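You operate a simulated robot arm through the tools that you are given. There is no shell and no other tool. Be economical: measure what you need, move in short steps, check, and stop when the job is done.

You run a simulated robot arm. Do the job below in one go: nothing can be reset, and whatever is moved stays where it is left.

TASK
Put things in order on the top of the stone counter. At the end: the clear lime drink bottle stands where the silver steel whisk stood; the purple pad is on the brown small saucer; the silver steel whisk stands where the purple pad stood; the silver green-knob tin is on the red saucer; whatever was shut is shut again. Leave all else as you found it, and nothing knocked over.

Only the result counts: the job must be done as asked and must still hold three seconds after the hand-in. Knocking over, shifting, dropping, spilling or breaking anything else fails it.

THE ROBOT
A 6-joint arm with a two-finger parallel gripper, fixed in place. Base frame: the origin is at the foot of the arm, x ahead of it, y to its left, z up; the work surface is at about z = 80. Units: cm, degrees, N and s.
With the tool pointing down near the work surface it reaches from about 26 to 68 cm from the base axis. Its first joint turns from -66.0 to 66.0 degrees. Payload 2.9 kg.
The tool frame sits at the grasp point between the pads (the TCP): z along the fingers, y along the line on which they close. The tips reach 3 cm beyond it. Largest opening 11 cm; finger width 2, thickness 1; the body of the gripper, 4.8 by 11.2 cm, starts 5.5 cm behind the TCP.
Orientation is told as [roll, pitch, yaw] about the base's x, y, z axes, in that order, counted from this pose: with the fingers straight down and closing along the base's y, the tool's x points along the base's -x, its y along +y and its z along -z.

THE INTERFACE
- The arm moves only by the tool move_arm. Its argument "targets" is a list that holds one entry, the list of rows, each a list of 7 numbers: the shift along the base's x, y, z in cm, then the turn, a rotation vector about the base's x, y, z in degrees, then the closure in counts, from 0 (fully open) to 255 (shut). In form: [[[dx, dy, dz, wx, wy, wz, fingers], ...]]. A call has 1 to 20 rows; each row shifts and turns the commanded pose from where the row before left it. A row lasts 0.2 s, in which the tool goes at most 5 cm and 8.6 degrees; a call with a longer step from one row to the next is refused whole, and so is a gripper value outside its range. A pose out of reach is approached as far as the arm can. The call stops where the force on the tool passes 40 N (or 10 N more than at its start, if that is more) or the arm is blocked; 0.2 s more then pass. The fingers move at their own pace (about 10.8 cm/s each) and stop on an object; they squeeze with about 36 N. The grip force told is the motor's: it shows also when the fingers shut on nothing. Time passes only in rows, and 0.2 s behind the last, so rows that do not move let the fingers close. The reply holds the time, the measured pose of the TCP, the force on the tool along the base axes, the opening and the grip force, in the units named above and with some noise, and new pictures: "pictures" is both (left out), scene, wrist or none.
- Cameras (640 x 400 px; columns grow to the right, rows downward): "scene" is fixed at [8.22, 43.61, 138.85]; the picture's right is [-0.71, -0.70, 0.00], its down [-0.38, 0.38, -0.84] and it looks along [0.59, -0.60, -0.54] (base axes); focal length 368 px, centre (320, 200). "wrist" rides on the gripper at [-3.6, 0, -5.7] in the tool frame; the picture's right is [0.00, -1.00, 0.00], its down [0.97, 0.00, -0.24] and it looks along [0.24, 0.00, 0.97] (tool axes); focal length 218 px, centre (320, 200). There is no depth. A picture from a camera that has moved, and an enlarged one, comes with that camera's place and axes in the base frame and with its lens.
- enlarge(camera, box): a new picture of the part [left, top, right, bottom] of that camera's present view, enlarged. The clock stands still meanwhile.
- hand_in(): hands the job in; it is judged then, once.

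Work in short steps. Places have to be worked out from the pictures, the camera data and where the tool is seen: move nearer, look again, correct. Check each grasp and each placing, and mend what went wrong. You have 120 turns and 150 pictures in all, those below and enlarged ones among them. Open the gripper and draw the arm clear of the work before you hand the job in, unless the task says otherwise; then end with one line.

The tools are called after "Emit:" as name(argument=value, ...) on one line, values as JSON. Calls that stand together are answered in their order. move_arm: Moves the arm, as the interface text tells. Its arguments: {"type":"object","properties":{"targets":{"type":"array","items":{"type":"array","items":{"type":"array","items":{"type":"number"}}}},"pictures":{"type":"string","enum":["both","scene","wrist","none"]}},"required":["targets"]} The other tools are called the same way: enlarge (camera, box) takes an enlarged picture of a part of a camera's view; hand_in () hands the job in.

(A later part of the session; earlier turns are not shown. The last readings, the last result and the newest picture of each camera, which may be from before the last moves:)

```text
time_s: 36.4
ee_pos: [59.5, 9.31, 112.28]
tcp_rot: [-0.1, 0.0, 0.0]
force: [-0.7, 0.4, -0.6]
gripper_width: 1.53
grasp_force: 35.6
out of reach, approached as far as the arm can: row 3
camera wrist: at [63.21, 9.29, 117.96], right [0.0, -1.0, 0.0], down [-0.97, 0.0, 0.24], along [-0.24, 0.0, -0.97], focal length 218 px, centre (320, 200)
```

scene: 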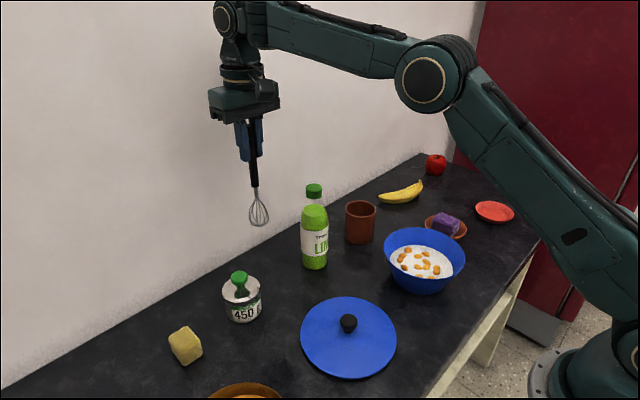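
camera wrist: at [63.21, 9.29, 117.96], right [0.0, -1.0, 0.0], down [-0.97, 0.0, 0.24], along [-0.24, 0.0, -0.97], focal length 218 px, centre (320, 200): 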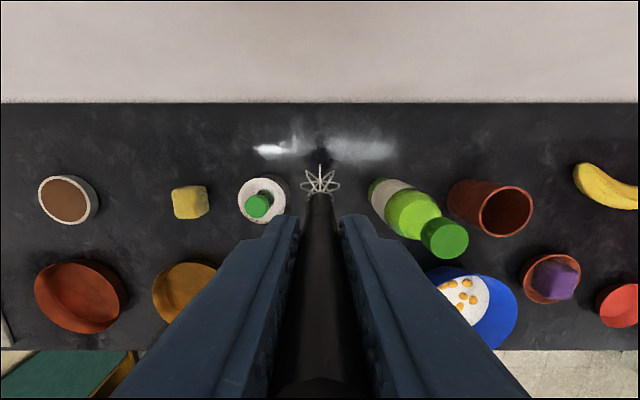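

Reach limited x at this height. I lower while correcting to (61.45, 9.0).

Emit:
move_arm(targets=[[[0, -0.1, -3.5, 0, 0, 0, 255], [0.6, -0.1, -3, 0, 0, 0, 255], [0.7, -0.1, -2, 0, 0, 0, 255], [0.6, 0, 0, 0, 0, 0, 255], [0, 0, 0, 0, 0, 0, 255]]], pictures="scene")

```text
time_s: 37.6
ee_pos: [61.47, 8.77, 103.77]
tcp_rot: [0.0, -0.1, 0.0]
force: [-0.3, -0.1, -0.1]
gripper_width: 1.52
grasp_force: 35.5
```

scene: 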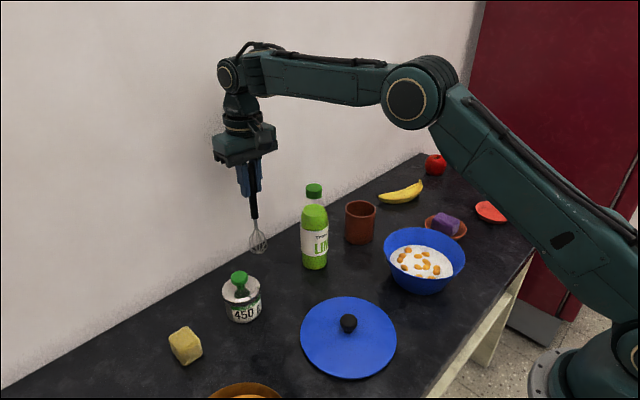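

Lower on to near contact, then small steps.

Emit:
move_arm(targets=[[[0, 0.1, -2, 0, 0, 0, 255], [0, 0.1, -1.7, 0, 0, 0, 255], [0, 0, -0.6, 0, 0, 0, 255], [0, 0, -0.2, 0, 0, 0, 255], [0, 0, 0, 0, 0, 0, 255]]], pictures="none")

Emit:
enlarge(camera="scene", box=[210, 180, 310, 300])

```text
time_s: 38.8
ee_pos: [61.5, 9.2, 99.36]
tcp_rot: [0.0, 0.1, 0.0]
force: [0.5, 0.1, -1.8]
gripper_width: 1.54
grasp_force: 35.8
```

```text
3.33 times, centred on (260, 240) of scene
camera zoom: at [8.23, 43.61, 138.85], right [-0.71, -0.7, 0.0], down [-0.38, 0.38, -0.84], along [0.59, -0.6, -0.54], focal length 1226 px, centre (520, 67)
```

zoom: 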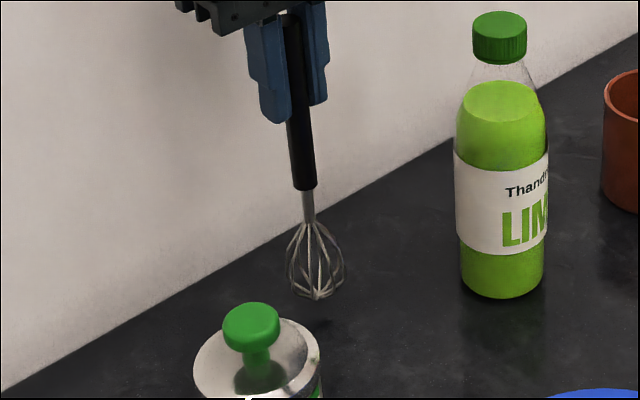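

Emit:
move_arm(targets=[[[0, -0.1, -0.2, 0, 0, 0, 255], [0, 0, -0.15, 0, 0, 0, 255], [0, 0, -0.1, 0, 0, 0, 255], [0, 0, 0, 0, 0, 0, 255]]], pictures="none")

```text
time_s: 39.8
ee_pos: [61.43, 9.03, 98.85]
tcp_rot: [0.0, 0.0, 0.0]
force: [0.0, 0.0, -0.8]
gripper_width: 1.55
grasp_force: 36.2
```

Emit:
move_arm(targets=[[[0, 0, -0.15, 0, 0, 0, 255], [0, 0, -0.1, 0, 0, 0, 255], [0, 0, 0, 0, 0, 0, 255]]], pictures="none")

Emit:
enlarge(camera="scene", box=[220, 210, 300, 290])

```text
time_s: 40.6
ee_pos: [61.54, 9.06, 98.77]
tcp_rot: [0.0, 0.1, 0.1]
force: [-0.2, -0.1, -1.0]
gripper_width: 1.53
grasp_force: 36.3
```

```text
5.00 times, centred on (260, 250) of scene
camera zoom: at [8.23, 43.61, 138.85], right [-0.71, -0.7, 0.0], down [-0.38, 0.38, -0.84], along [0.59, -0.6, -0.54], focal length 1840 px, centre (620, -50)
```

zoom: 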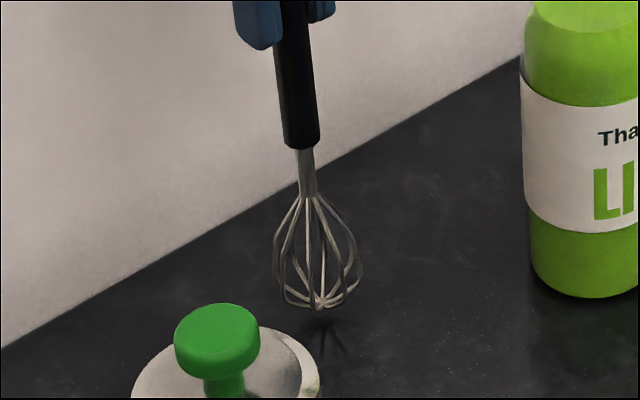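

Shadow shows a small gap still. I continue.

Emit:
move_arm(targets=[[[0, 0, -0.15, 0, 0, 0, 255], [0, 0, -0.15, 0, 0, 0, 255], [0, 0, 0, 0, 0, 0, 255]]], pictures="none")

```text
time_s: 41.4
ee_pos: [61.39, 9.03, 98.58]
tcp_rot: [0.0, -0.1, 0.0]
force: [-6.4, 0.7, 16.7]
gripper_width: 1.51
grasp_force: 36.8
```

Contact. I relieve the push slightly, then open just a little to see whether it stands.

Emit:
move_arm(targets=[[[0, 0, 0.1, 0, 0, 0, 255], [0, 0, 0, 0, 0, 0, 200], [0, 0, 0, 0, 0, 0, 200]]], pictures="none")

Emit:
enlarge(camera="scene", box=[200, 160, 320, 300])

```text
time_s: 42.2
ee_pos: [61.55, 8.88, 98.34]
tcp_rot: [0.0, 0.0, 0.0]
force: [0.1, 0.5, -0.3]
gripper_width: 2.37
grasp_force: 0.0
```

```text
2.86 times, centred on (260, 230) of scene
camera zoom: at [8.22, 43.61, 138.85], right [-0.71, -0.7, 0.0], down [-0.38, 0.38, -0.84], along [0.59, -0.6, -0.54], focal length 1051 px, centre (491, 114)
```

zoom: 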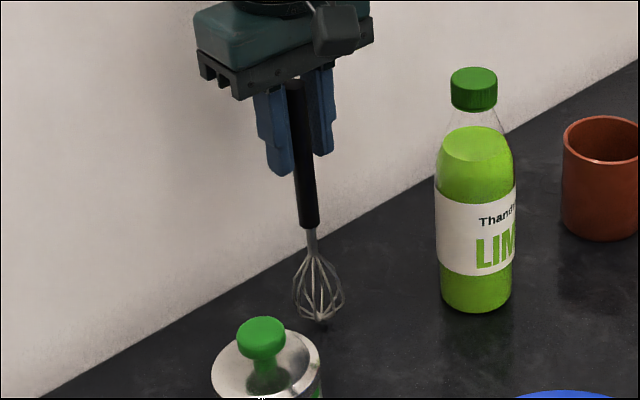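

Not tipping visibly. I wait a second in place and compare.

Emit:
move_arm(targets=[[[0, 0, 0, 0, 0, 0, 200], [0, 0, 0, 0, 0, 0, 200], [0, 0, 0, 0, 0, 0, 200], [0, 0, 0, 0, 0, 0, 200]]], pictures="wrist")

Emit:
enlarge(camera="scene", box=[200, 160, 320, 300])

```text
time_s: 43.2
ee_pos: [61.48, 8.96, 98.41]
tcp_rot: [0.0, 0.0, -0.1]
force: [0.5, 0.7, -0.6]
gripper_width: 2.37
grasp_force: 0.1
camera wrist: at [65.18, 9.07, 104.07], right [0.0, -1.0, 0.0], down [-0.97, 0.0, 0.24], along [-0.24, 0.0, -0.97], focal length 218 px, centre (320, 200)
```

wrist: 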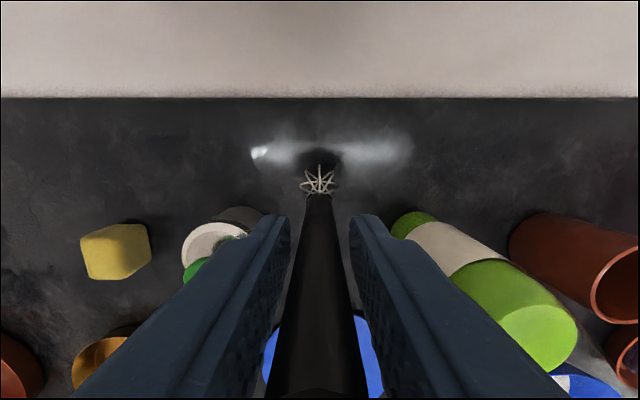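

```text
2.86 times, centred on (260, 230) of scene
camera zoom: at [8.22, 43.61, 138.85], right [-0.71, -0.7, 0.0], down [-0.38, 0.38, -0.84], along [0.59, -0.6, -0.54], focal length 1051 px, centre (491, 114)
```

zoom: 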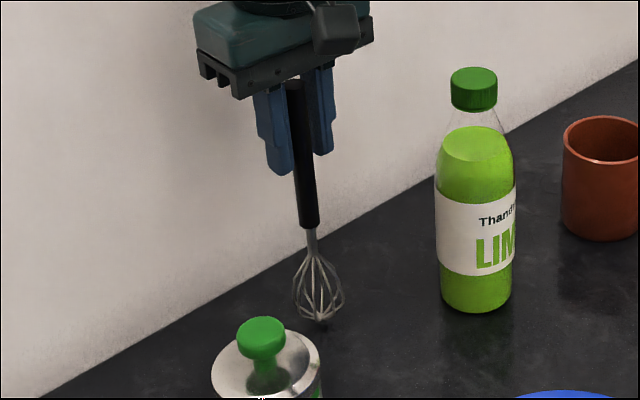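

Stable. I open wider, wait, then withdraw straight up.

Emit:
move_arm(targets=[[[0, 0, 0, 0, 0, 0, 150], [0, 0, 0, 0, 0, 0, 100], [0, 0, 0, 0, 0, 0, 100], [0, 0, 0, 0, 0, 0, 100], [0, 0, 1.5, 0, 0, 0, 100], [0, 0, 3, 0, 0, 0, 100], [0, 0, 4, 0, 0, 0, 100], [0, 0, 3.5, 0, 0, 0, 100], [0, 0, 0, 0, 0, 0, 100]]], pictures="both")

Emit:
enlarge(camera="scene", box=[200, 160, 320, 300])

```text
time_s: 45.2
ee_pos: [61.35, 9.07, 110.32]
tcp_rot: [0.0, -0.1, -0.1]
force: [0.4, 0.0, 0.0]
gripper_width: 6.69
grasp_force: 0.0
camera wrist: at [65.06, 9.12, 115.94], right [0.0, -1.0, 0.0], down [-0.97, 0.0, 0.24], along [-0.24, 0.0, -0.97], focal length 218 px, centre (320, 200)
```

scene: 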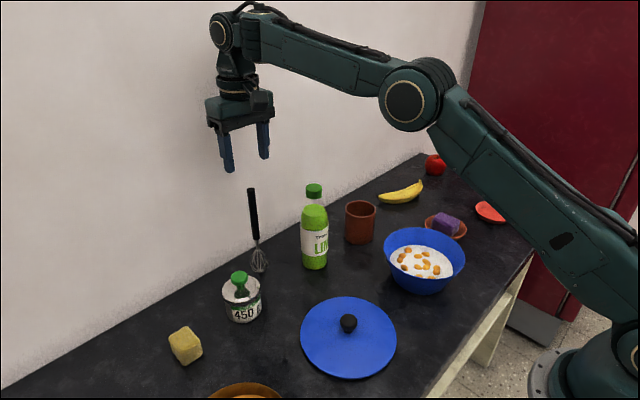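
wrist: 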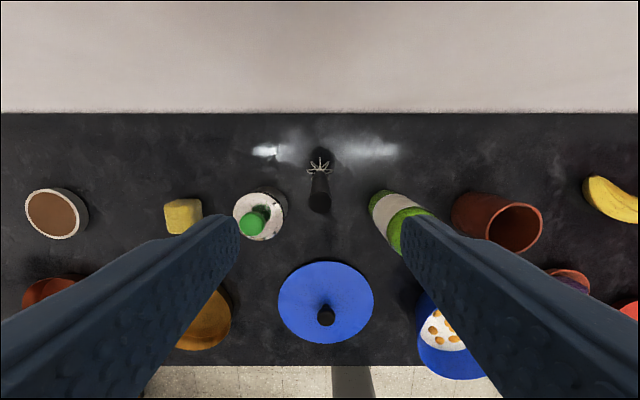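

```text
2.86 times, centred on (260, 230) of scene
camera zoom: at [8.22, 43.61, 138.85], right [-0.71, -0.7, 0.0], down [-0.38, 0.38, -0.84], along [0.59, -0.6, -0.54], focal length 1051 px, centre (491, 114)
```

zoom: 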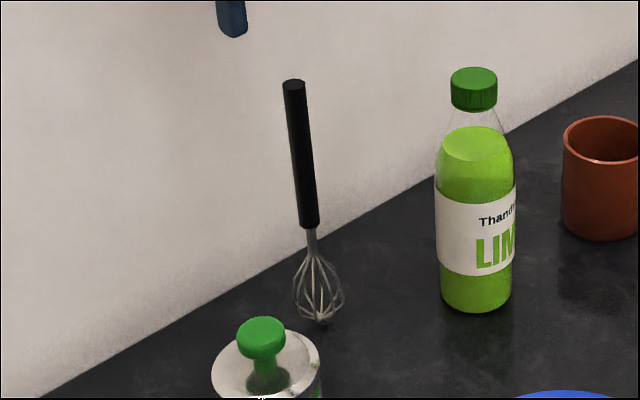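

The whisk stands freely at the pad's place. Next the bottle: I move above it to measure.

Emit:
move_arm(targets=[[[-1, 0, 3, 0, 0, 0, 60], [-3, -3, 2, 0, 0, 0, 60], [-3, -4, 0, 0, 0, 0, 60], [-3, -4, 0, 0, 0, 0, 60], [0, 0, 0, 0, 0, 0, 60]]], pictures="wrist")

Emit:
enlarge(camera="wrist", box=[240, 90, 480, 240])

```text
time_s: 46.4
ee_pos: [51.4, -1.97, 115.34]
tcp_rot: [0.0, 0.1, 0.0]
force: [0.2, 0.6, 0.8]
gripper_width: 8.43
grasp_force: 0.0
camera wrist: at [55.14, -1.93, 120.89], right [0.0, -1.0, 0.0], down [-0.97, 0.0, 0.24], along [-0.24, 0.0, -0.97], focal length 218 px, centre (320, 200)
```

wrist: 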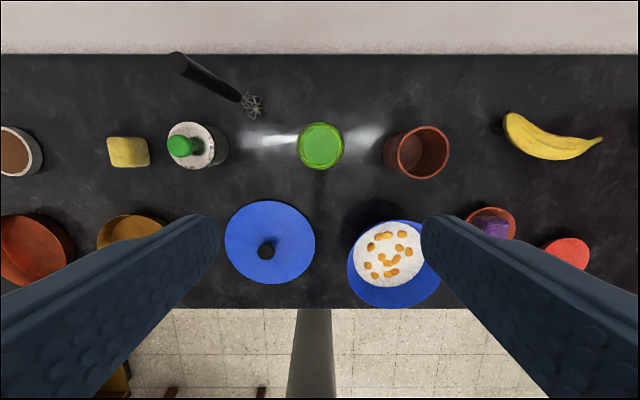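

```text
2.67 times, centred on (360, 165) of wrist
camera zoom: at [55.14, -1.93, 120.89], right [0.0, -1.0, 0.0], down [-0.97, 0.0, 0.24], along [-0.24, 0.0, -0.97], focal length 582 px, centre (213, 293)
```

zoom: 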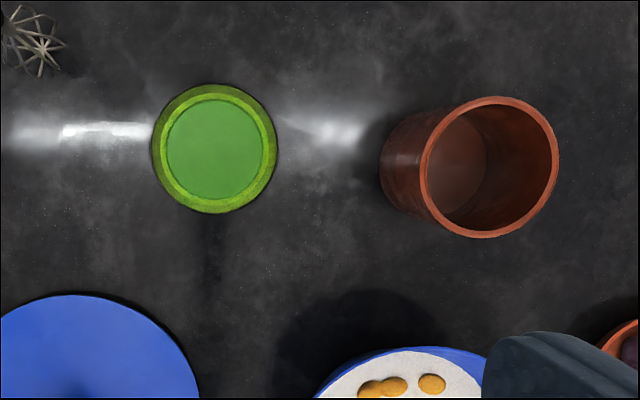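

Bottle axis ≈ (55.1, −2.0), top z≈100, cap Ø3.8; crock centre ≈ (54.2, −17.0), inner Ø≈6.8, rim z≈88. I'll grip the bottle by its cap (TCP ≈ 99.5), since the crock will surround its body.

Emit:
move_arm(targets=[[[1.9, 0, 0, 0, 0, 0, 80], [1.8, 0, -2, 0, 0, 0, 80], [0, 0, -3, 0, 0, 0, 80], [0, 0, -3, 0, 0, 0, 80], [0, 0, 0, 0, 0, 0, 80]]], pictures="wrist")

Emit:
enlarge(camera="scene", box=[260, 120, 380, 280])

```text
time_s: 47.6
ee_pos: [55.2, -2.02, 107.29]
tcp_rot: [0.0, 0.0, -0.1]
force: [0.2, 0.2, 0.4]
gripper_width: 7.52
grasp_force: 0.0
camera wrist: at [58.9, -1.95, 112.99], right [0.0, -1.0, 0.0], down [-0.97, 0.0, 0.24], along [-0.24, 0.0, -0.97], focal length 218 px, centre (320, 200)
```

wrist: 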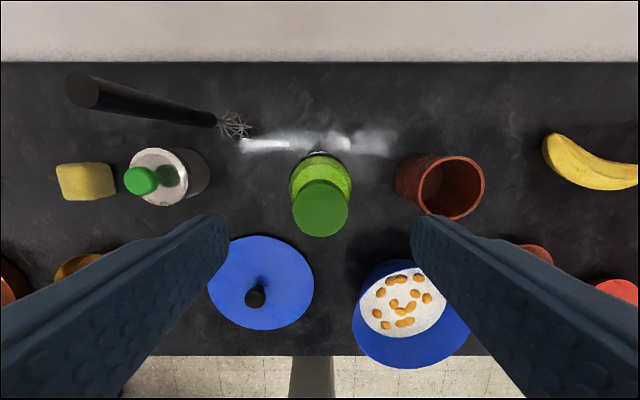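

```text
2.50 times, centred on (320, 200) of scene
camera zoom: at [8.22, 43.61, 138.85], right [-0.71, -0.7, 0.0], down [-0.38, 0.38, -0.84], along [0.59, -0.6, -0.54], focal length 920 px, centre (320, 200)
```

zoom: 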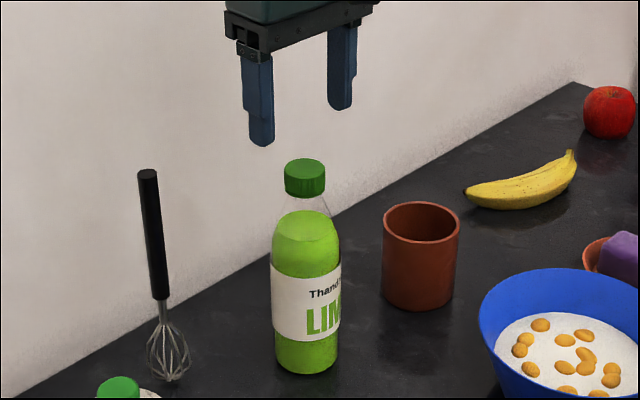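

Aligned on the cap. I descend to 99.5 and close.

Emit:
move_arm(targets=[[[0, 0, -3, 0, 0, 0, 80], [0, 0, -3, 0, 0, 0, 80], [0, 0, -1.7, 0, 0, 0, 80], [0, 0, 0, 0, 0, 0, 120], [0, 0, 0, 0, 0, 0, 255], [0, 0, 0, 0, 0, 0, 255], [0, 0, 0, 0, 0, 0, 255]]], pictures="none")

Emit:
enlarge(camera="scene", box=[260, 120, 380, 280])

```text
time_s: 49.2
ee_pos: [55.39, -1.79, 99.69]
tcp_rot: [0.0, 0.0, 0.0]
force: [1.2, -0.6, 0.1]
gripper_width: 3.62
grasp_force: 36.5
```

```text
2.50 times, centred on (320, 200) of scene
camera zoom: at [8.23, 43.61, 138.85], right [-0.71, -0.7, 0.0], down [-0.38, 0.38, -0.84], along [0.59, -0.6, -0.54], focal length 920 px, centre (320, 200)
```

zoom: 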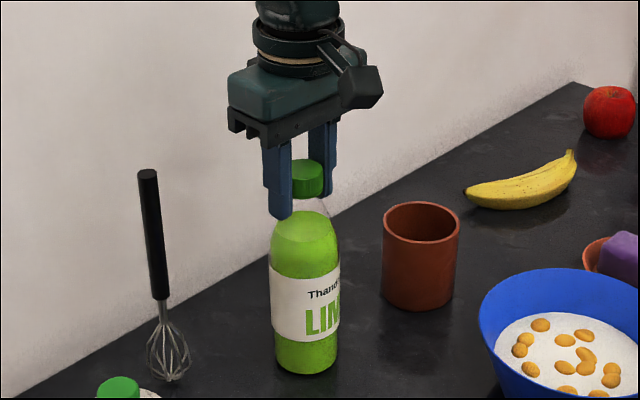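

Cap gripped (3.6 cm). I lift 1.5 cm and check that the whole bottle comes up straight.

Emit:
move_arm(targets=[[[0, 0, 0.5, 0, 0, 0, 255], [0, 0, 1, 0, 0, 0, 255], [0, 0, 0, 0, 0, 0, 255]]], pictures="none")

Emit:
enlarge(camera="scene", box=[260, 120, 380, 280])

```text
time_s: 50.0
ee_pos: [55.26, -1.69, 101.26]
tcp_rot: [0.0, 0.0, -0.1]
force: [1.0, -0.9, -5.2]
gripper_width: 3.61
grasp_force: 36.2
```

```text
2.50 times, centred on (320, 200) of scene
camera zoom: at [8.23, 43.61, 138.85], right [-0.71, -0.7, 0.0], down [-0.38, 0.38, -0.84], along [0.59, -0.6, -0.54], focal length 920 px, centre (320, 200)
```

zoom: 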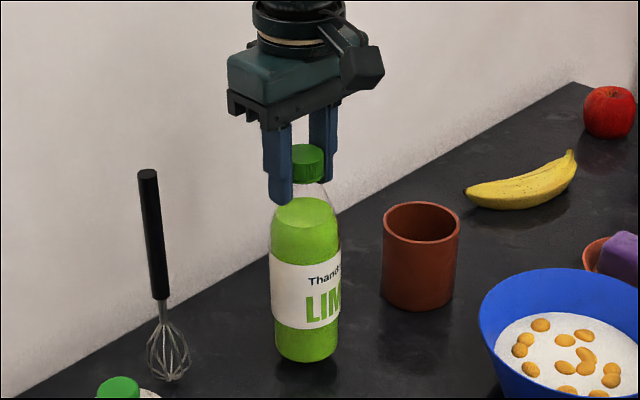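

The whole bottle lifts straight. I raise it to clear the crock rim and carry it above the crock.

Emit:
move_arm(targets=[[[0, 0, 3, 0, 0, 0, 255], [0, 0, 3.5, 0, 0, 0, 255], [0, 0, 3.5, 0, 0, 0, 255], [-0.2, -3, 0, 0, 0, 0, 255], [-0.2, -3, 0, 0, 0, 0, 255], [-0.2, -3, 0, 0, 0, 0, 255], [-0.2, -3, 0, 0, 0, 0, 255], [-0.2, -3.1, 0, 0, 0, 0, 255], [0, 0, 0, 0, 0, 0, 255], [0, 0, 0, 0, 0, 0, 255]]], pictures="wrist")

Emit:
enlarge(camera="scene", box=[300, 90, 420, 260])

Emit:
enlarge(camera="wrist", box=[240, 120, 400, 260])

```text
time_s: 52.2
ee_pos: [54.3, -17.07, 111.33]
tcp_rot: [0.0, -0.1, 0.0]
force: [-0.3, -0.8, -5.0]
gripper_width: 3.57
grasp_force: 36.1
camera wrist: at [57.99, -16.99, 116.94], right [0.0, -1.0, 0.0], down [-0.97, 0.0, 0.24], along [-0.24, 0.0, -0.97], focal length 218 px, centre (320, 200)
```

wrist: 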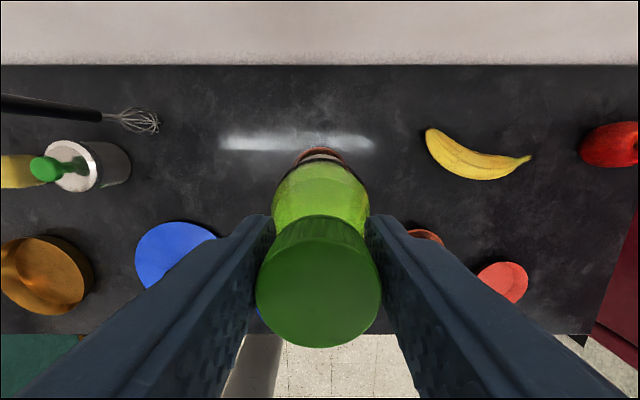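

```text
2.35 times, centred on (360, 175) of scene
camera zoom: at [8.23, 43.61, 138.85], right [-0.71, -0.7, 0.0], down [-0.38, 0.38, -0.84], along [0.59, -0.6, -0.54], focal length 866 px, centre (226, 259)
```

zoom: 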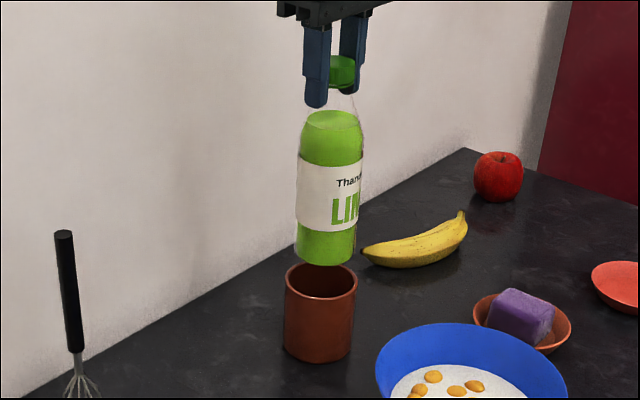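

```text
2.86 times, centred on (320, 190) of wrist
camera zoom: at [57.99, -16.99, 116.94], right [0.0, -1.0, 0.0], down [-0.97, 0.0, 0.24], along [-0.24, 0.0, -0.97], focal length 624 px, centre (320, 229)
```

zoom: 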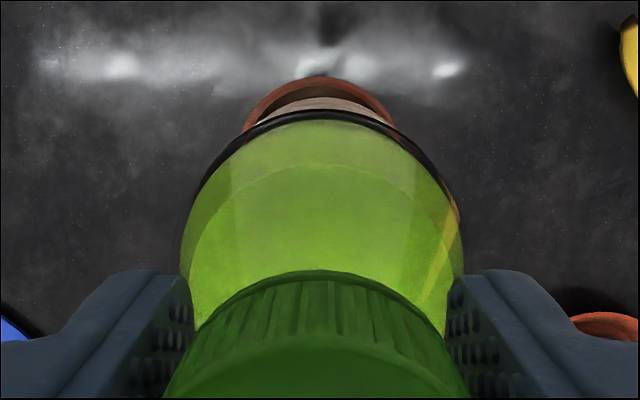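

Nearly aligned. I zoom more finely at the bottle base and rim to judge the offset.

Emit:
enlarge(camera="scene", box=[335, 170, 385, 250])

```text
5.00 times, centred on (360, 210) of scene
camera zoom: at [8.23, 43.61, 138.85], right [-0.71, -0.7, 0.0], down [-0.38, 0.38, -0.84], along [0.59, -0.6, -0.54], focal length 1840 px, centre (120, 150)
```

zoom: 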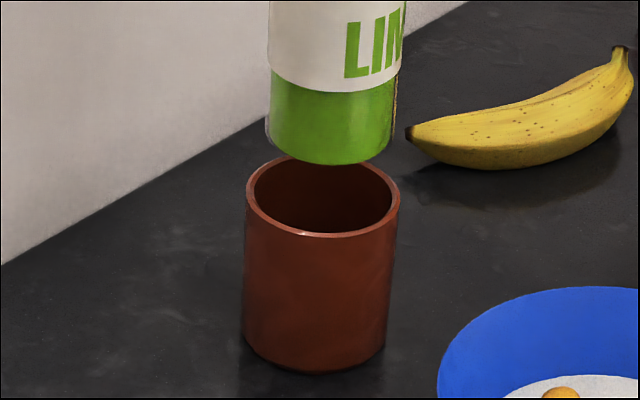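

Alignment is good to ~1 mm. I lower to just above the rim, then enter in small steps.

Emit:
move_arm(targets=[[[0, 0, -1.5, 0, 0, 0, 255], [0, 0, -1, 0, 0, 0, 255], [0, 0, -0.5, 0, 0, 0, 255], [0, 0, -0.4, 0, 0, 0, 255], [0, 0, -0.4, 0, 0, 0, 255], [0, 0, 0, 0, 0, 0, 255]]], pictures="none")

Emit:
enlarge(camera="scene", box=[335, 170, 385, 250])

```text
time_s: 53.6
ee_pos: [54.37, -16.98, 107.34]
tcp_rot: [0.0, -0.1, 0.0]
force: [-0.4, 0.5, -4.4]
gripper_width: 3.58
grasp_force: 35.1
```

```text
5.00 times, centred on (360, 210) of scene
camera zoom: at [8.23, 43.61, 138.85], right [-0.71, -0.7, 0.0], down [-0.38, 0.38, -0.84], along [0.59, -0.6, -0.54], focal length 1840 px, centre (120, 150)
```

zoom: 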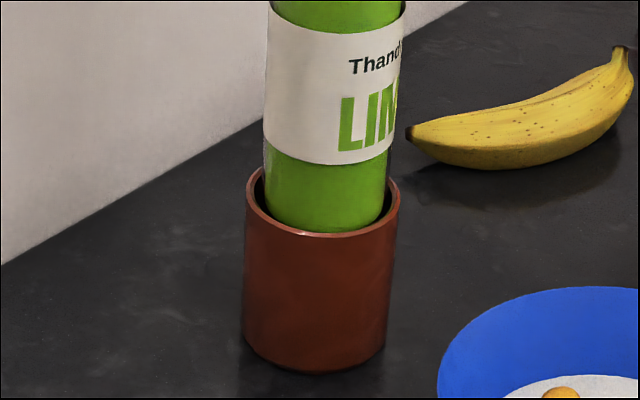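

Entering. I shift by ~0.1 cm in +x,+y and continue down gently.

Emit:
move_arm(targets=[[[0.06, 0.08, -0.4, 0, 0, 0, 255], [0, 0, -0.4, 0, 0, 0, 255], [0, 0, -0.4, 0, 0, 0, 255], [0, 0, -0.4, 0, 0, 0, 255], [0, 0, 0, 0, 0, 0, 255]]], pictures="none")

Emit:
enlarge(camera="scene", box=[335, 170, 385, 250])

```text
time_s: 54.8
ee_pos: [54.27, -16.83, 105.84]
tcp_rot: [-0.1, 0.0, 0.0]
force: [0.6, -0.7, -5.1]
gripper_width: 3.57
grasp_force: 36.2
```

```text
5.00 times, centred on (360, 210) of scene
camera zoom: at [8.23, 43.61, 138.85], right [-0.71, -0.7, 0.0], down [-0.38, 0.38, -0.84], along [0.59, -0.6, -0.54], focal length 1840 px, centre (120, 150)
```

zoom: 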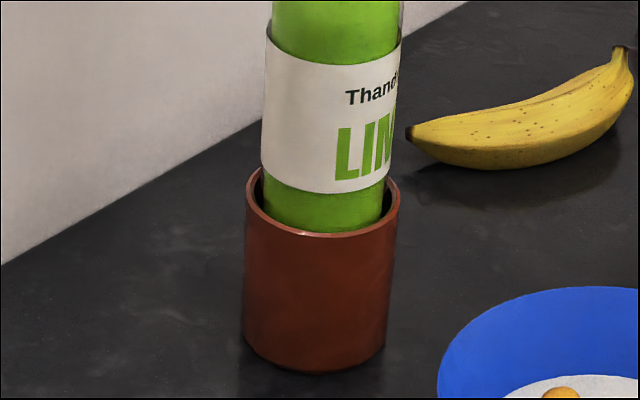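

Inside without contact. I continue down.

Emit:
move_arm(targets=[[[0, 0, -0.6, 0, 0, 0, 255], [0, 0, -0.6, 0, 0, 0, 255], [0, 0, -0.6, 0, 0, 0, 255], [0, 0, -0.6, 0, 0, 0, 255], [0, 0, -0.6, 0, 0, 0, 255], [0, 0, -0.6, 0, 0, 0, 255], [0, 0, -0.5, 0, 0, 0, 255], [0, 0, 0, 0, 0, 0, 255]]], pictures="none")

Emit:
enlarge(camera="scene", box=[335, 170, 385, 250])

```text
time_s: 56.6
ee_pos: [54.27, -16.96, 101.79]
tcp_rot: [-0.1, 0.0, 0.0]
force: [0.2, 0.7, -4.7]
gripper_width: 3.53
grasp_force: 35.6
```

```text
5.00 times, centred on (360, 210) of scene
camera zoom: at [8.23, 43.61, 138.85], right [-0.71, -0.7, 0.0], down [-0.38, 0.38, -0.84], along [0.59, -0.6, -0.54], focal length 1840 px, centre (120, 150)
```

zoom: 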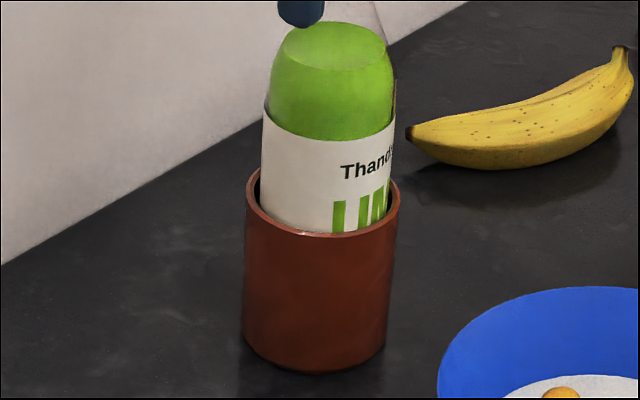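

Crock unmoved. Final centimetre in small steps, watching for floor contact.

Emit:
move_arm(targets=[[[0, 0, -0.4, 0, 0, 0, 255], [0, 0, -0.4, 0, 0, 0, 255], [0, 0, -0.2, 0, 0, 0, 255], [0, 0, 0, 0, 0, 0, 255]]], pictures="none")

```text
time_s: 57.6
ee_pos: [54.17, -17.04, 100.73]
tcp_rot: [0.1, 0.0, -0.1]
force: [0.1, -0.2, -5.1]
gripper_width: 3.54
grasp_force: 35.7
```

Emit:
move_arm(targets=[[[0, 0, -0.2, 0, 0, 0, 255], [0, 0, -0.15, 0, 0, 0, 255], [0, 0, 0, 0, 0, 0, 255]]], pictures="none")

```text
time_s: 58.4
ee_pos: [54.14, -16.96, 100.58]
tcp_rot: [0.0, -0.1, 0.0]
force: [-1.3, -1.0, 3.1]
gripper_width: 3.54
grasp_force: 35.5
```

Floor contact. I release slowly, wait, and rise.

Emit:
move_arm(targets=[[[0, 0, 0, 0, 0, 0, 160], [0, 0, 0, 0, 0, 0, 120], [0, 0, 0, 0, 0, 0, 80], [0, 0, 0, 0, 0, 0, 80], [0, 0, 2, 0, 0, 0, 80], [0, 0, 4, 0, 0, 0, 80], [0, 0, 4, 0, 0, 0, 80], [0, 0, 4, 0, 0, 0, 80], [0, 0, 0, 0, 0, 0, 80]]], pictures="both")

Emit:
enlarge(camera="scene", box=[320, 130, 400, 260])

```text
time_s: 60.4
ee_pos: [54.29, -16.74, 114.15]
tcp_rot: [0.1, 0.1, 0.0]
force: [-0.7, -0.8, -0.2]
gripper_width: 7.55
grasp_force: 0.0
camera wrist: at [57.95, -16.78, 119.98], right [0.0, -1.0, 0.0], down [-0.97, 0.0, 0.24], along [-0.24, 0.0, -0.97], focal length 218 px, centre (320, 200)
```

scene: 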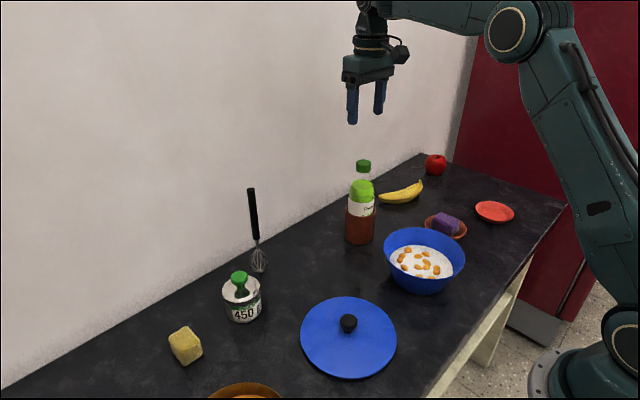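
wrist: 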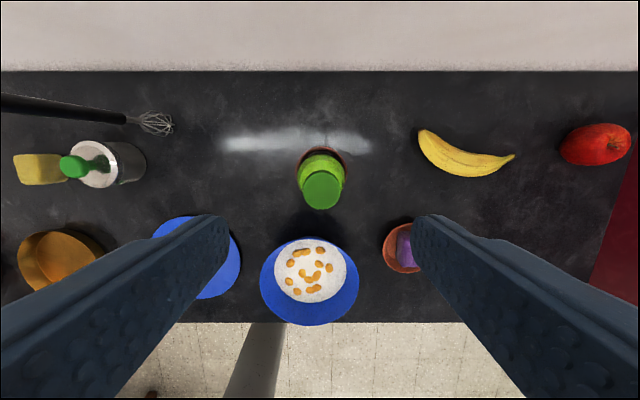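

```text
3.08 times, centred on (360, 195) of scene
camera zoom: at [8.22, 43.61, 138.85], right [-0.71, -0.7, 0.0], down [-0.38, 0.38, -0.84], along [0.59, -0.6, -0.54], focal length 1132 px, centre (197, 215)
```

zoom: 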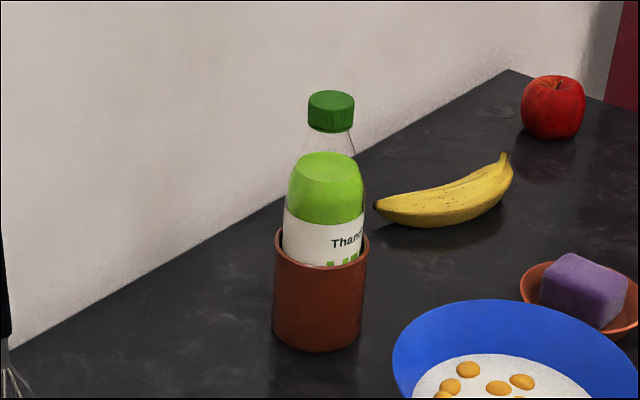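

The bottle stands in the crock. Now the tin: I fly above it to measure.

Emit:
move_arm(targets=[[[-1, 3.5, 0, 0, 0, 0, 20], [-1, 3.5, 0, 0, 0, 0, 20], [-0.5, 3.5, 0, 0, 0, 0, 20], [-0.5, 3.5, 0, 0, 0, 0, 20], [0, 3.5, 0, 0, 0, 0, 20], [0, 3.5, 0, 0, 0, 0, 20], [0, 3.5, 0, 0, 0, 0, 20], [0, 3.5, 0, 0, 0, 0, 20], [0, 3.5, 0, 0, 0, 0, 20], [0, 3.0, 0, 0, 0, 0, 20], [0, 0, 0, 0, 0, 0, 20]]], pictures="wrist")

Emit:
enlarge(camera="wrist", box=[240, 90, 400, 220])

Emit:
enlarge(camera="scene", box=[200, 255, 290, 340])

```text
time_s: 62.8
ee_pos: [51.31, 17.57, 114.64]
tcp_rot: [0.0, -0.1, -0.1]
force: [0.8, -0.5, -0.4]
gripper_width: 10.11
grasp_force: 0.1
camera wrist: at [54.93, 17.57, 120.23], right [0.0, -1.0, 0.0], down [-0.97, 0.0, 0.24], along [-0.24, 0.0, -0.97], focal length 218 px, centre (320, 200)
```

wrist: 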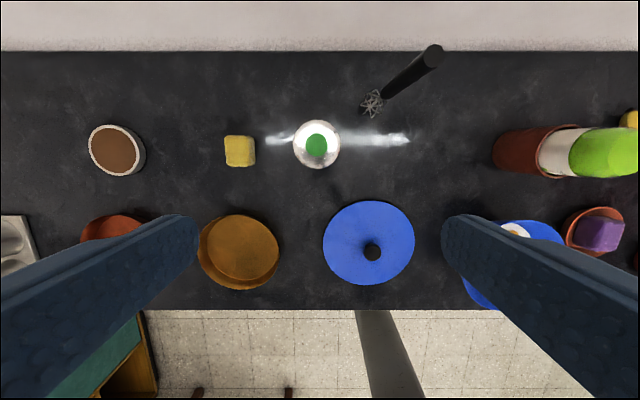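

```text
3.08 times, centred on (320, 155) of wrist
camera zoom: at [54.93, 17.57, 120.23], right [0.0, -1.0, 0.0], down [-0.97, 0.0, 0.24], along [-0.24, 0.0, -0.97], focal length 672 px, centre (320, 338)
```

zoom: 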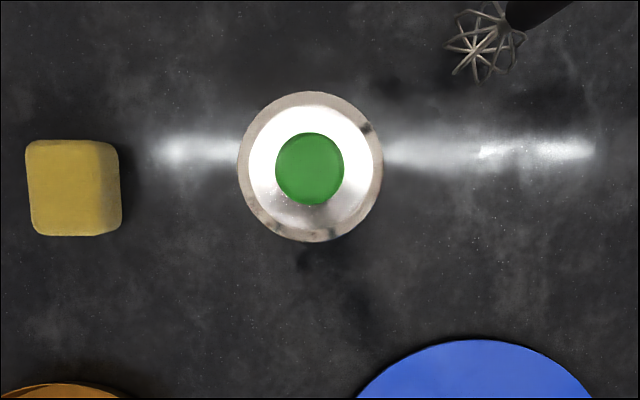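

```text
4.71 times, centred on (245, 298) of scene
camera zoom: at [8.22, 43.61, 138.85], right [-0.71, -0.7, 0.0], down [-0.38, 0.38, -0.84], along [0.59, -0.6, -0.54], focal length 1732 px, centre (673, -259)
```

zoom: 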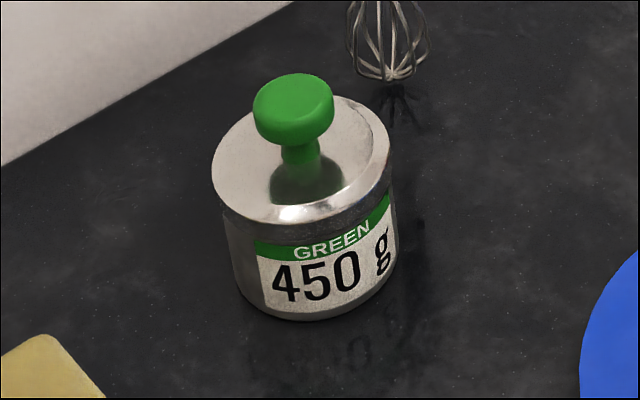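

Tin axis ≈ (55.05, 18.0), Ø7.1, body top z≈85.3, knob top ≈89.5. I descend above it to check centring.

Emit:
move_arm(targets=[[[2, 0.25, -3, 0, 0, 0, 20], [1.75, 0.2, -4, 0, 0, 0, 20], [0, 0, -4, 0, 0, 0, 20], [0, 0, -4, 0, 0, 0, 20], [0, 0, -3.5, 0, 0, 0, 20], [0, 0, 0, 0, 0, 0, 20]]], pictures="both")

```text
time_s: 64.2
ee_pos: [54.97, 18.21, 95.89]
tcp_rot: [0.0, 0.0, -0.1]
force: [-0.8, 0.4, 0.2]
gripper_width: 10.15
grasp_force: 0.1
camera wrist: at [58.61, 18.16, 101.68], right [0.0, -1.0, 0.0], down [-0.97, 0.0, 0.24], along [-0.24, 0.0, -0.97], focal length 218 px, centre (320, 200)
```

scene: 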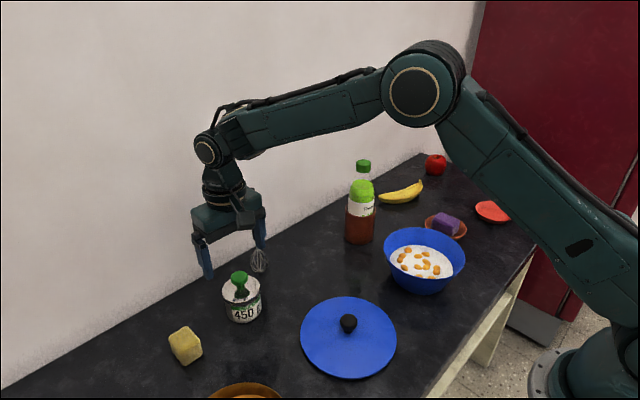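
wrist: 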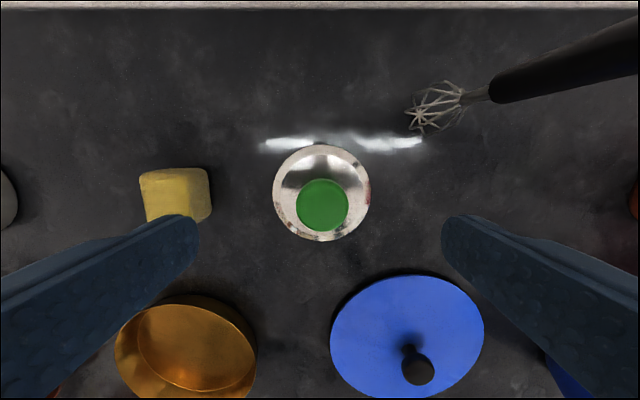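

Centred. I lower to z≈85.6 and close on the tin's body.

Emit:
move_arm(targets=[[[0.1, -0.1, -4, 0, 0, 0, 20], [0, 0, -3.5, 0, 0, 0, 20], [0, 0, -2.7, 0, 0, 0, 40], [0, 0, 0, 0, 0, 0, 60], [0, 0, 0, 0, 0, 0, 75], [0, 0, 0, 0, 0, 0, 255], [0, 0, 0, 0, 0, 0, 255], [0, 0, 0, 0, 0, 0, 255]]], pictures="scene")

Emit:
enlarge(camera="scene", box=[180, 180, 300, 340])

```text
time_s: 66.0
ee_pos: [54.91, 17.82, 85.88]
tcp_rot: [0.1, -0.1, 0.1]
force: [0.9, 1.1, 0.0]
gripper_width: 7.07
grasp_force: 36.2
```

scene: 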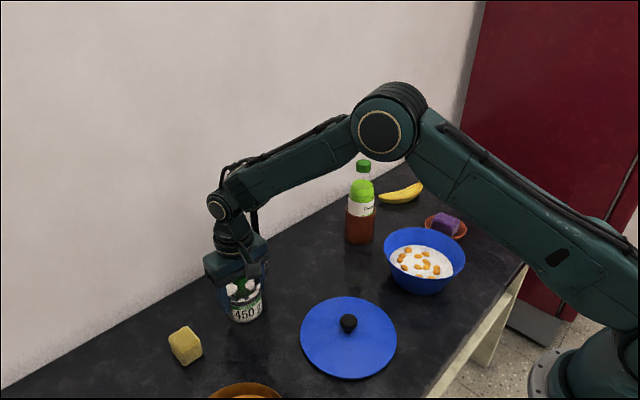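

```text
2.50 times, centred on (240, 260) of scene
camera zoom: at [8.23, 43.62, 138.85], right [-0.71, -0.7, 0.0], down [-0.38, 0.38, -0.84], along [0.59, -0.6, -0.54], focal length 920 px, centre (520, 50)
```

zoom: 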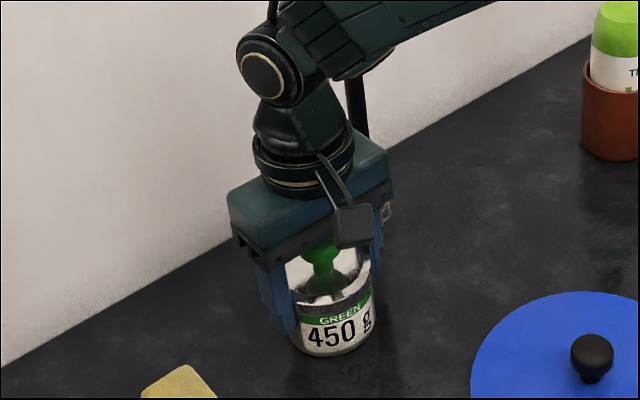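

Gripped at 7.07 cm. I lift straight up first.

Emit:
move_arm(targets=[[[0, 0, 1, 0, 0, 0, 255], [0, 0, 3, 0, 0, 0, 255], [0, 0, 4, 0, 0, 0, 255], [0, 0, 4, 0, 0, 0, 255], [0, 0, 4, 0, 0, 0, 255], [0, 0, 4, 0, 0, 0, 255], [0, 0, 4, 0, 0, 0, 255], [0, 0, 3, 0, 0, 0, 255], [0, 0, 0, 0, 0, 0, 255]]], pictures="scene")

```text
time_s: 68.0
ee_pos: [55.04, 17.89, 112.62]
tcp_rot: [-0.1, 0.0, 0.1]
force: [-0.2, 0.1, -4.2]
gripper_width: 7.07
grasp_force: 35.9
```

scene: 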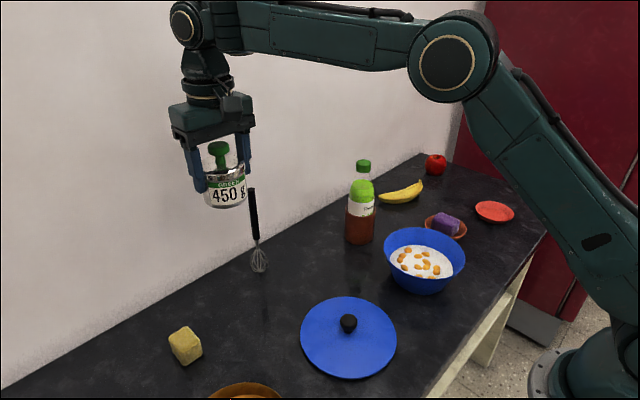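

Whisk undisturbed. I carry the tin high toward a point just short (−x side) of the red saucer so the wrist camera can see it.

Emit:
move_arm(targets=[[[-1.66, -4.22, 0, 0, 0, 0, 255], [-1.66, -4.22, 0, 0, 0, 0, 255], [-1.66, -4.22, 0, 0, 0, 0, 255], [-1.66, -4.22, 0, 0, 0, 0, 255], [-1.66, -4.22, 0, 0, 0, 0, 255], [-1.66, -4.22, 0, 0, 0, 0, 255], [-1.66, -4.22, 0, 0, 0, 0, 255], [-1.66, -4.22, 0, 0, 0, 0, 255], [-1.66, -4.22, 0, 0, 0, 0, 255], [-1.66, -4.22, 0, 0, 0, 0, 255], [-1.66, -4.22, 0, 0, 0, 0, 255], [-1.66, -4.22, 0, 0, 0, 0, 255], [-1.66, -4.22, 0, 0, 0, 0, 255], [-1.66, -4.22, 0, 0, 0, 0, 255], [-1.66, -4.22, 0, 0, 0, 0, 255], [-1.66, -4.22, 0, 0, 0, 0, 255], [0, 0, 0, 0, 0, 0, 255], [0, 0, 0, 0, 0, 0, 255]]], pictures="both")

```text
time_s: 71.8
ee_pos: [28.66, -49.53, 112.41]
tcp_rot: [0.0, 0.0, 0.0]
force: [0.3, 0.3, -4.1]
gripper_width: 7.02
grasp_force: 35.8
camera wrist: at [32.3, -49.52, 118.18], right [0.0, -1.0, 0.0], down [-0.97, 0.0, 0.24], along [-0.24, 0.0, -0.97], focal length 218 px, centre (320, 200)
```

scene: 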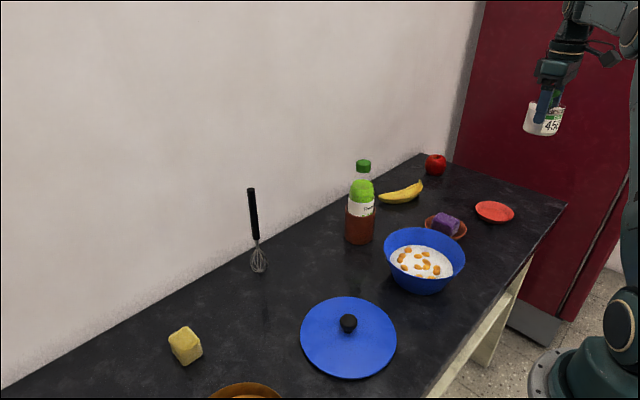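
wrist: 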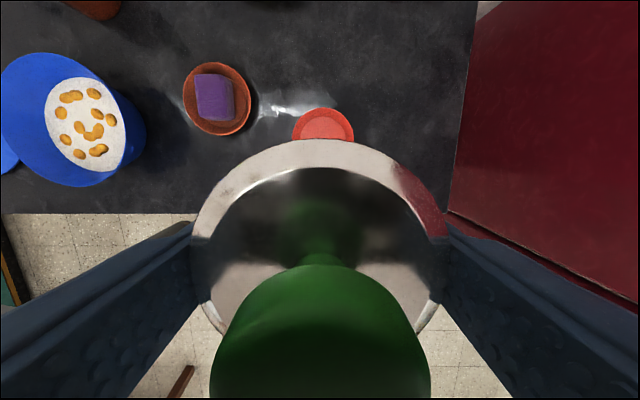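

Emit:
enlarge(camera="wrist", box=[270, 90, 380, 150])

```text
5.82 times, centred on (325, 120) of wrist
camera zoom: at [32.3, -49.52, 118.18], right [0.0, -1.0, 0.0], down [-0.97, 0.0, 0.24], along [-0.24, 0.0, -0.97], focal length 1270 px, centre (291, 666)
```

zoom: 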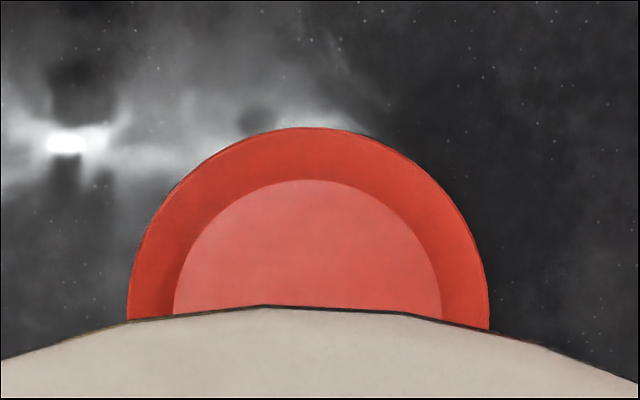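

Saucer centre ≈ (33.15, −50.0), rim r≈4.9, floor r≈3.8. I move over and lower to z≈93 to check.

Emit:
move_arm(targets=[[[2.2, -0.25, 0, 0, 0, 0, 255], [2.1, -0.2, 0, 0, 0, 0, 255], [0, 0, -4, 0, 0, 0, 255], [0, 0, -4, 0, 0, 0, 255], [0, 0, -4, 0, 0, 0, 255], [0, 0, -4, 0, 0, 0, 255], [0, 0, -3.4, 0, 0, 0, 255], [0, 0, 0, 0, 0, 0, 255], [0, 0, 0, 0, 0, 0, 255]]], pictures="wrist")

Emit:
enlarge(camera="scene", box=[450, 140, 550, 240])

```text
time_s: 73.8
ee_pos: [32.69, -49.94, 93.29]
tcp_rot: [-0.1, 0.1, 0.1]
force: [0.0, -0.5, -4.6]
gripper_width: 7.08
grasp_force: 35.8
camera wrist: at [36.4, -49.85, 98.87], right [0.0, -1.0, 0.0], down [-0.97, 0.0, 0.24], along [-0.24, 0.0, -0.97], focal length 218 px, centre (320, 200)
```

wrist: 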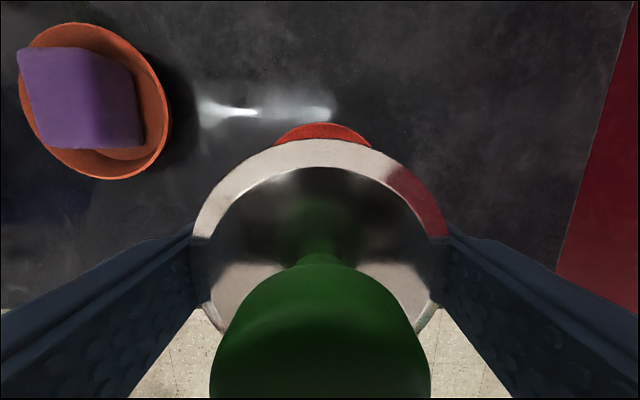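

```text
4.00 times, centred on (500, 190) of scene
camera zoom: at [8.23, 43.61, 138.85], right [-0.71, -0.7, 0.0], down [-0.38, 0.38, -0.84], along [0.59, -0.6, -0.54], focal length 1472 px, centre (-400, 240)
```

zoom: 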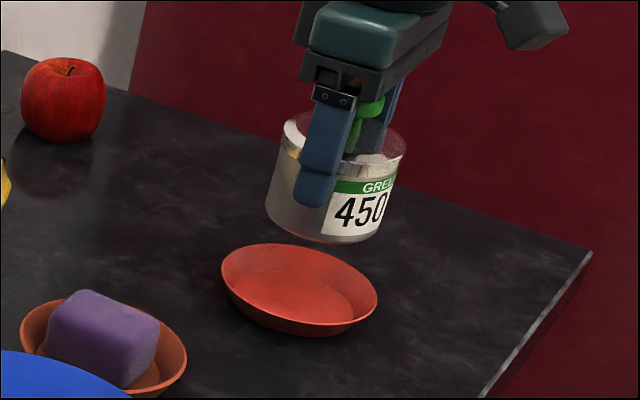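

Alignment looks right. I lower to just above the saucer floor.

Emit:
move_arm(targets=[[[0.1, -0.05, -2, 0, 0, 0, 255], [0, 0, -2, 0, 0, 0, 255], [0, 0, -1, 0, 0, 0, 255], [0, 0, -0.7, 0, 0, 0, 255], [0, 0, 0, 0, 0, 0, 255]]], pictures="wrist")

Emit:
enlarge(camera="scene", box=[455, 160, 535, 240])

```text
time_s: 75.0
ee_pos: [32.94, -50.05, 87.36]
tcp_rot: [0.1, 0.0, 0.0]
force: [-0.2, 0.2, -4.2]
gripper_width: 7.06
grasp_force: 36.1
camera wrist: at [36.58, -50.06, 93.11], right [0.0, -1.0, 0.0], down [-0.97, 0.0, 0.24], along [-0.24, 0.0, -0.97], focal length 218 px, centre (320, 200)
```

wrist: 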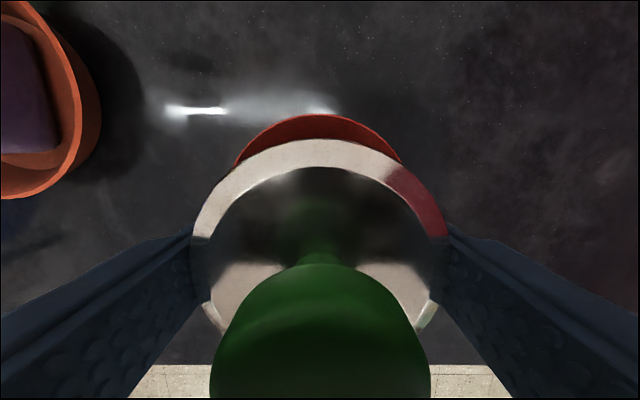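

```text
5.00 times, centred on (495, 200) of scene
camera zoom: at [8.23, 43.6, 138.85], right [-0.71, -0.7, 0.0], down [-0.38, 0.38, -0.84], along [0.59, -0.6, -0.54], focal length 1840 px, centre (-555, 200)
```

zoom: 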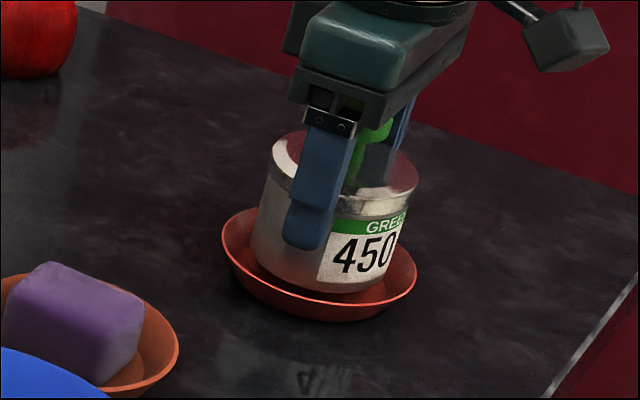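

Centred within ~1 mm. Small steps down until contact.

Emit:
move_arm(targets=[[[0, 0.07, -0.3, 0, 0, 0, 255], [0, 0, -0.3, 0, 0, 0, 255], [0, 0, -0.15, 0, 0, 0, 255], [0, 0, 0, 0, 0, 0, 255]]], pictures="none")

```text
time_s: 76.0
ee_pos: [32.88, -50.01, 86.78]
tcp_rot: [0.0, 0.0, -0.1]
force: [-0.8, -0.9, -4.3]
gripper_width: 7.05
grasp_force: 35.8
```

Emit:
move_arm(targets=[[[0, 0, -0.15, 0, 0, 0, 255], [0, 0, -0.15, 0, 0, 0, 255], [0, 0, 0, 0, 0, 0, 255]]], pictures="none")

Emit:
enlarge(camera="scene", box=[455, 160, 535, 240])

```text
time_s: 76.8
ee_pos: [32.71, -50.1, 86.46]
tcp_rot: [0.0, 0.0, 0.1]
force: [0.1, -0.5, -4.9]
gripper_width: 7.05
grasp_force: 35.9
```

```text
5.00 times, centred on (495, 200) of scene
camera zoom: at [8.23, 43.61, 138.85], right [-0.71, -0.7, 0.0], down [-0.38, 0.38, -0.84], along [0.59, -0.6, -0.54], focal length 1840 px, centre (-555, 200)
```

zoom: 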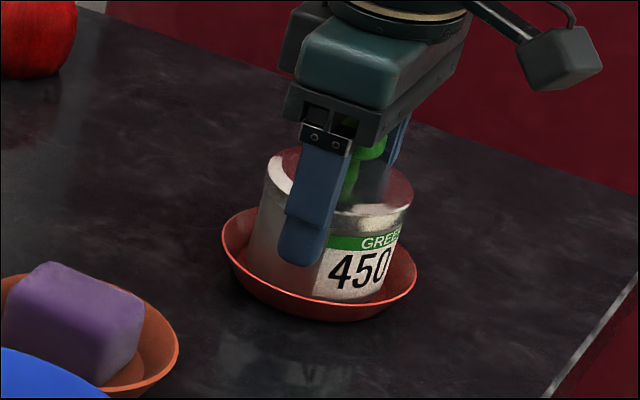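

Emit:
move_arm(targets=[[[0, 0, -0.15, 0, 0, 0, 255], [0, 0, 0, 0, 0, 0, 255]]], pictures="none")

```text
time_s: 77.4
ee_pos: [32.85, -50.12, 86.49]
tcp_rot: [-0.1, -0.1, 0.0]
force: [0.2, -0.6, -4.3]
gripper_width: 7.06
grasp_force: 35.9
```

Emit:
move_arm(targets=[[[0, 0, -0.15, 0, 0, 0, 255], [0, 0, 0, 0, 0, 0, 255]]], pictures="none")

```text
time_s: 78.0
ee_pos: [32.96, -50.06, 86.33]
tcp_rot: [-0.1, 0.1, -0.1]
force: [-2.0, 2.0, 6.2]
gripper_width: 7.03
grasp_force: 36.4
```

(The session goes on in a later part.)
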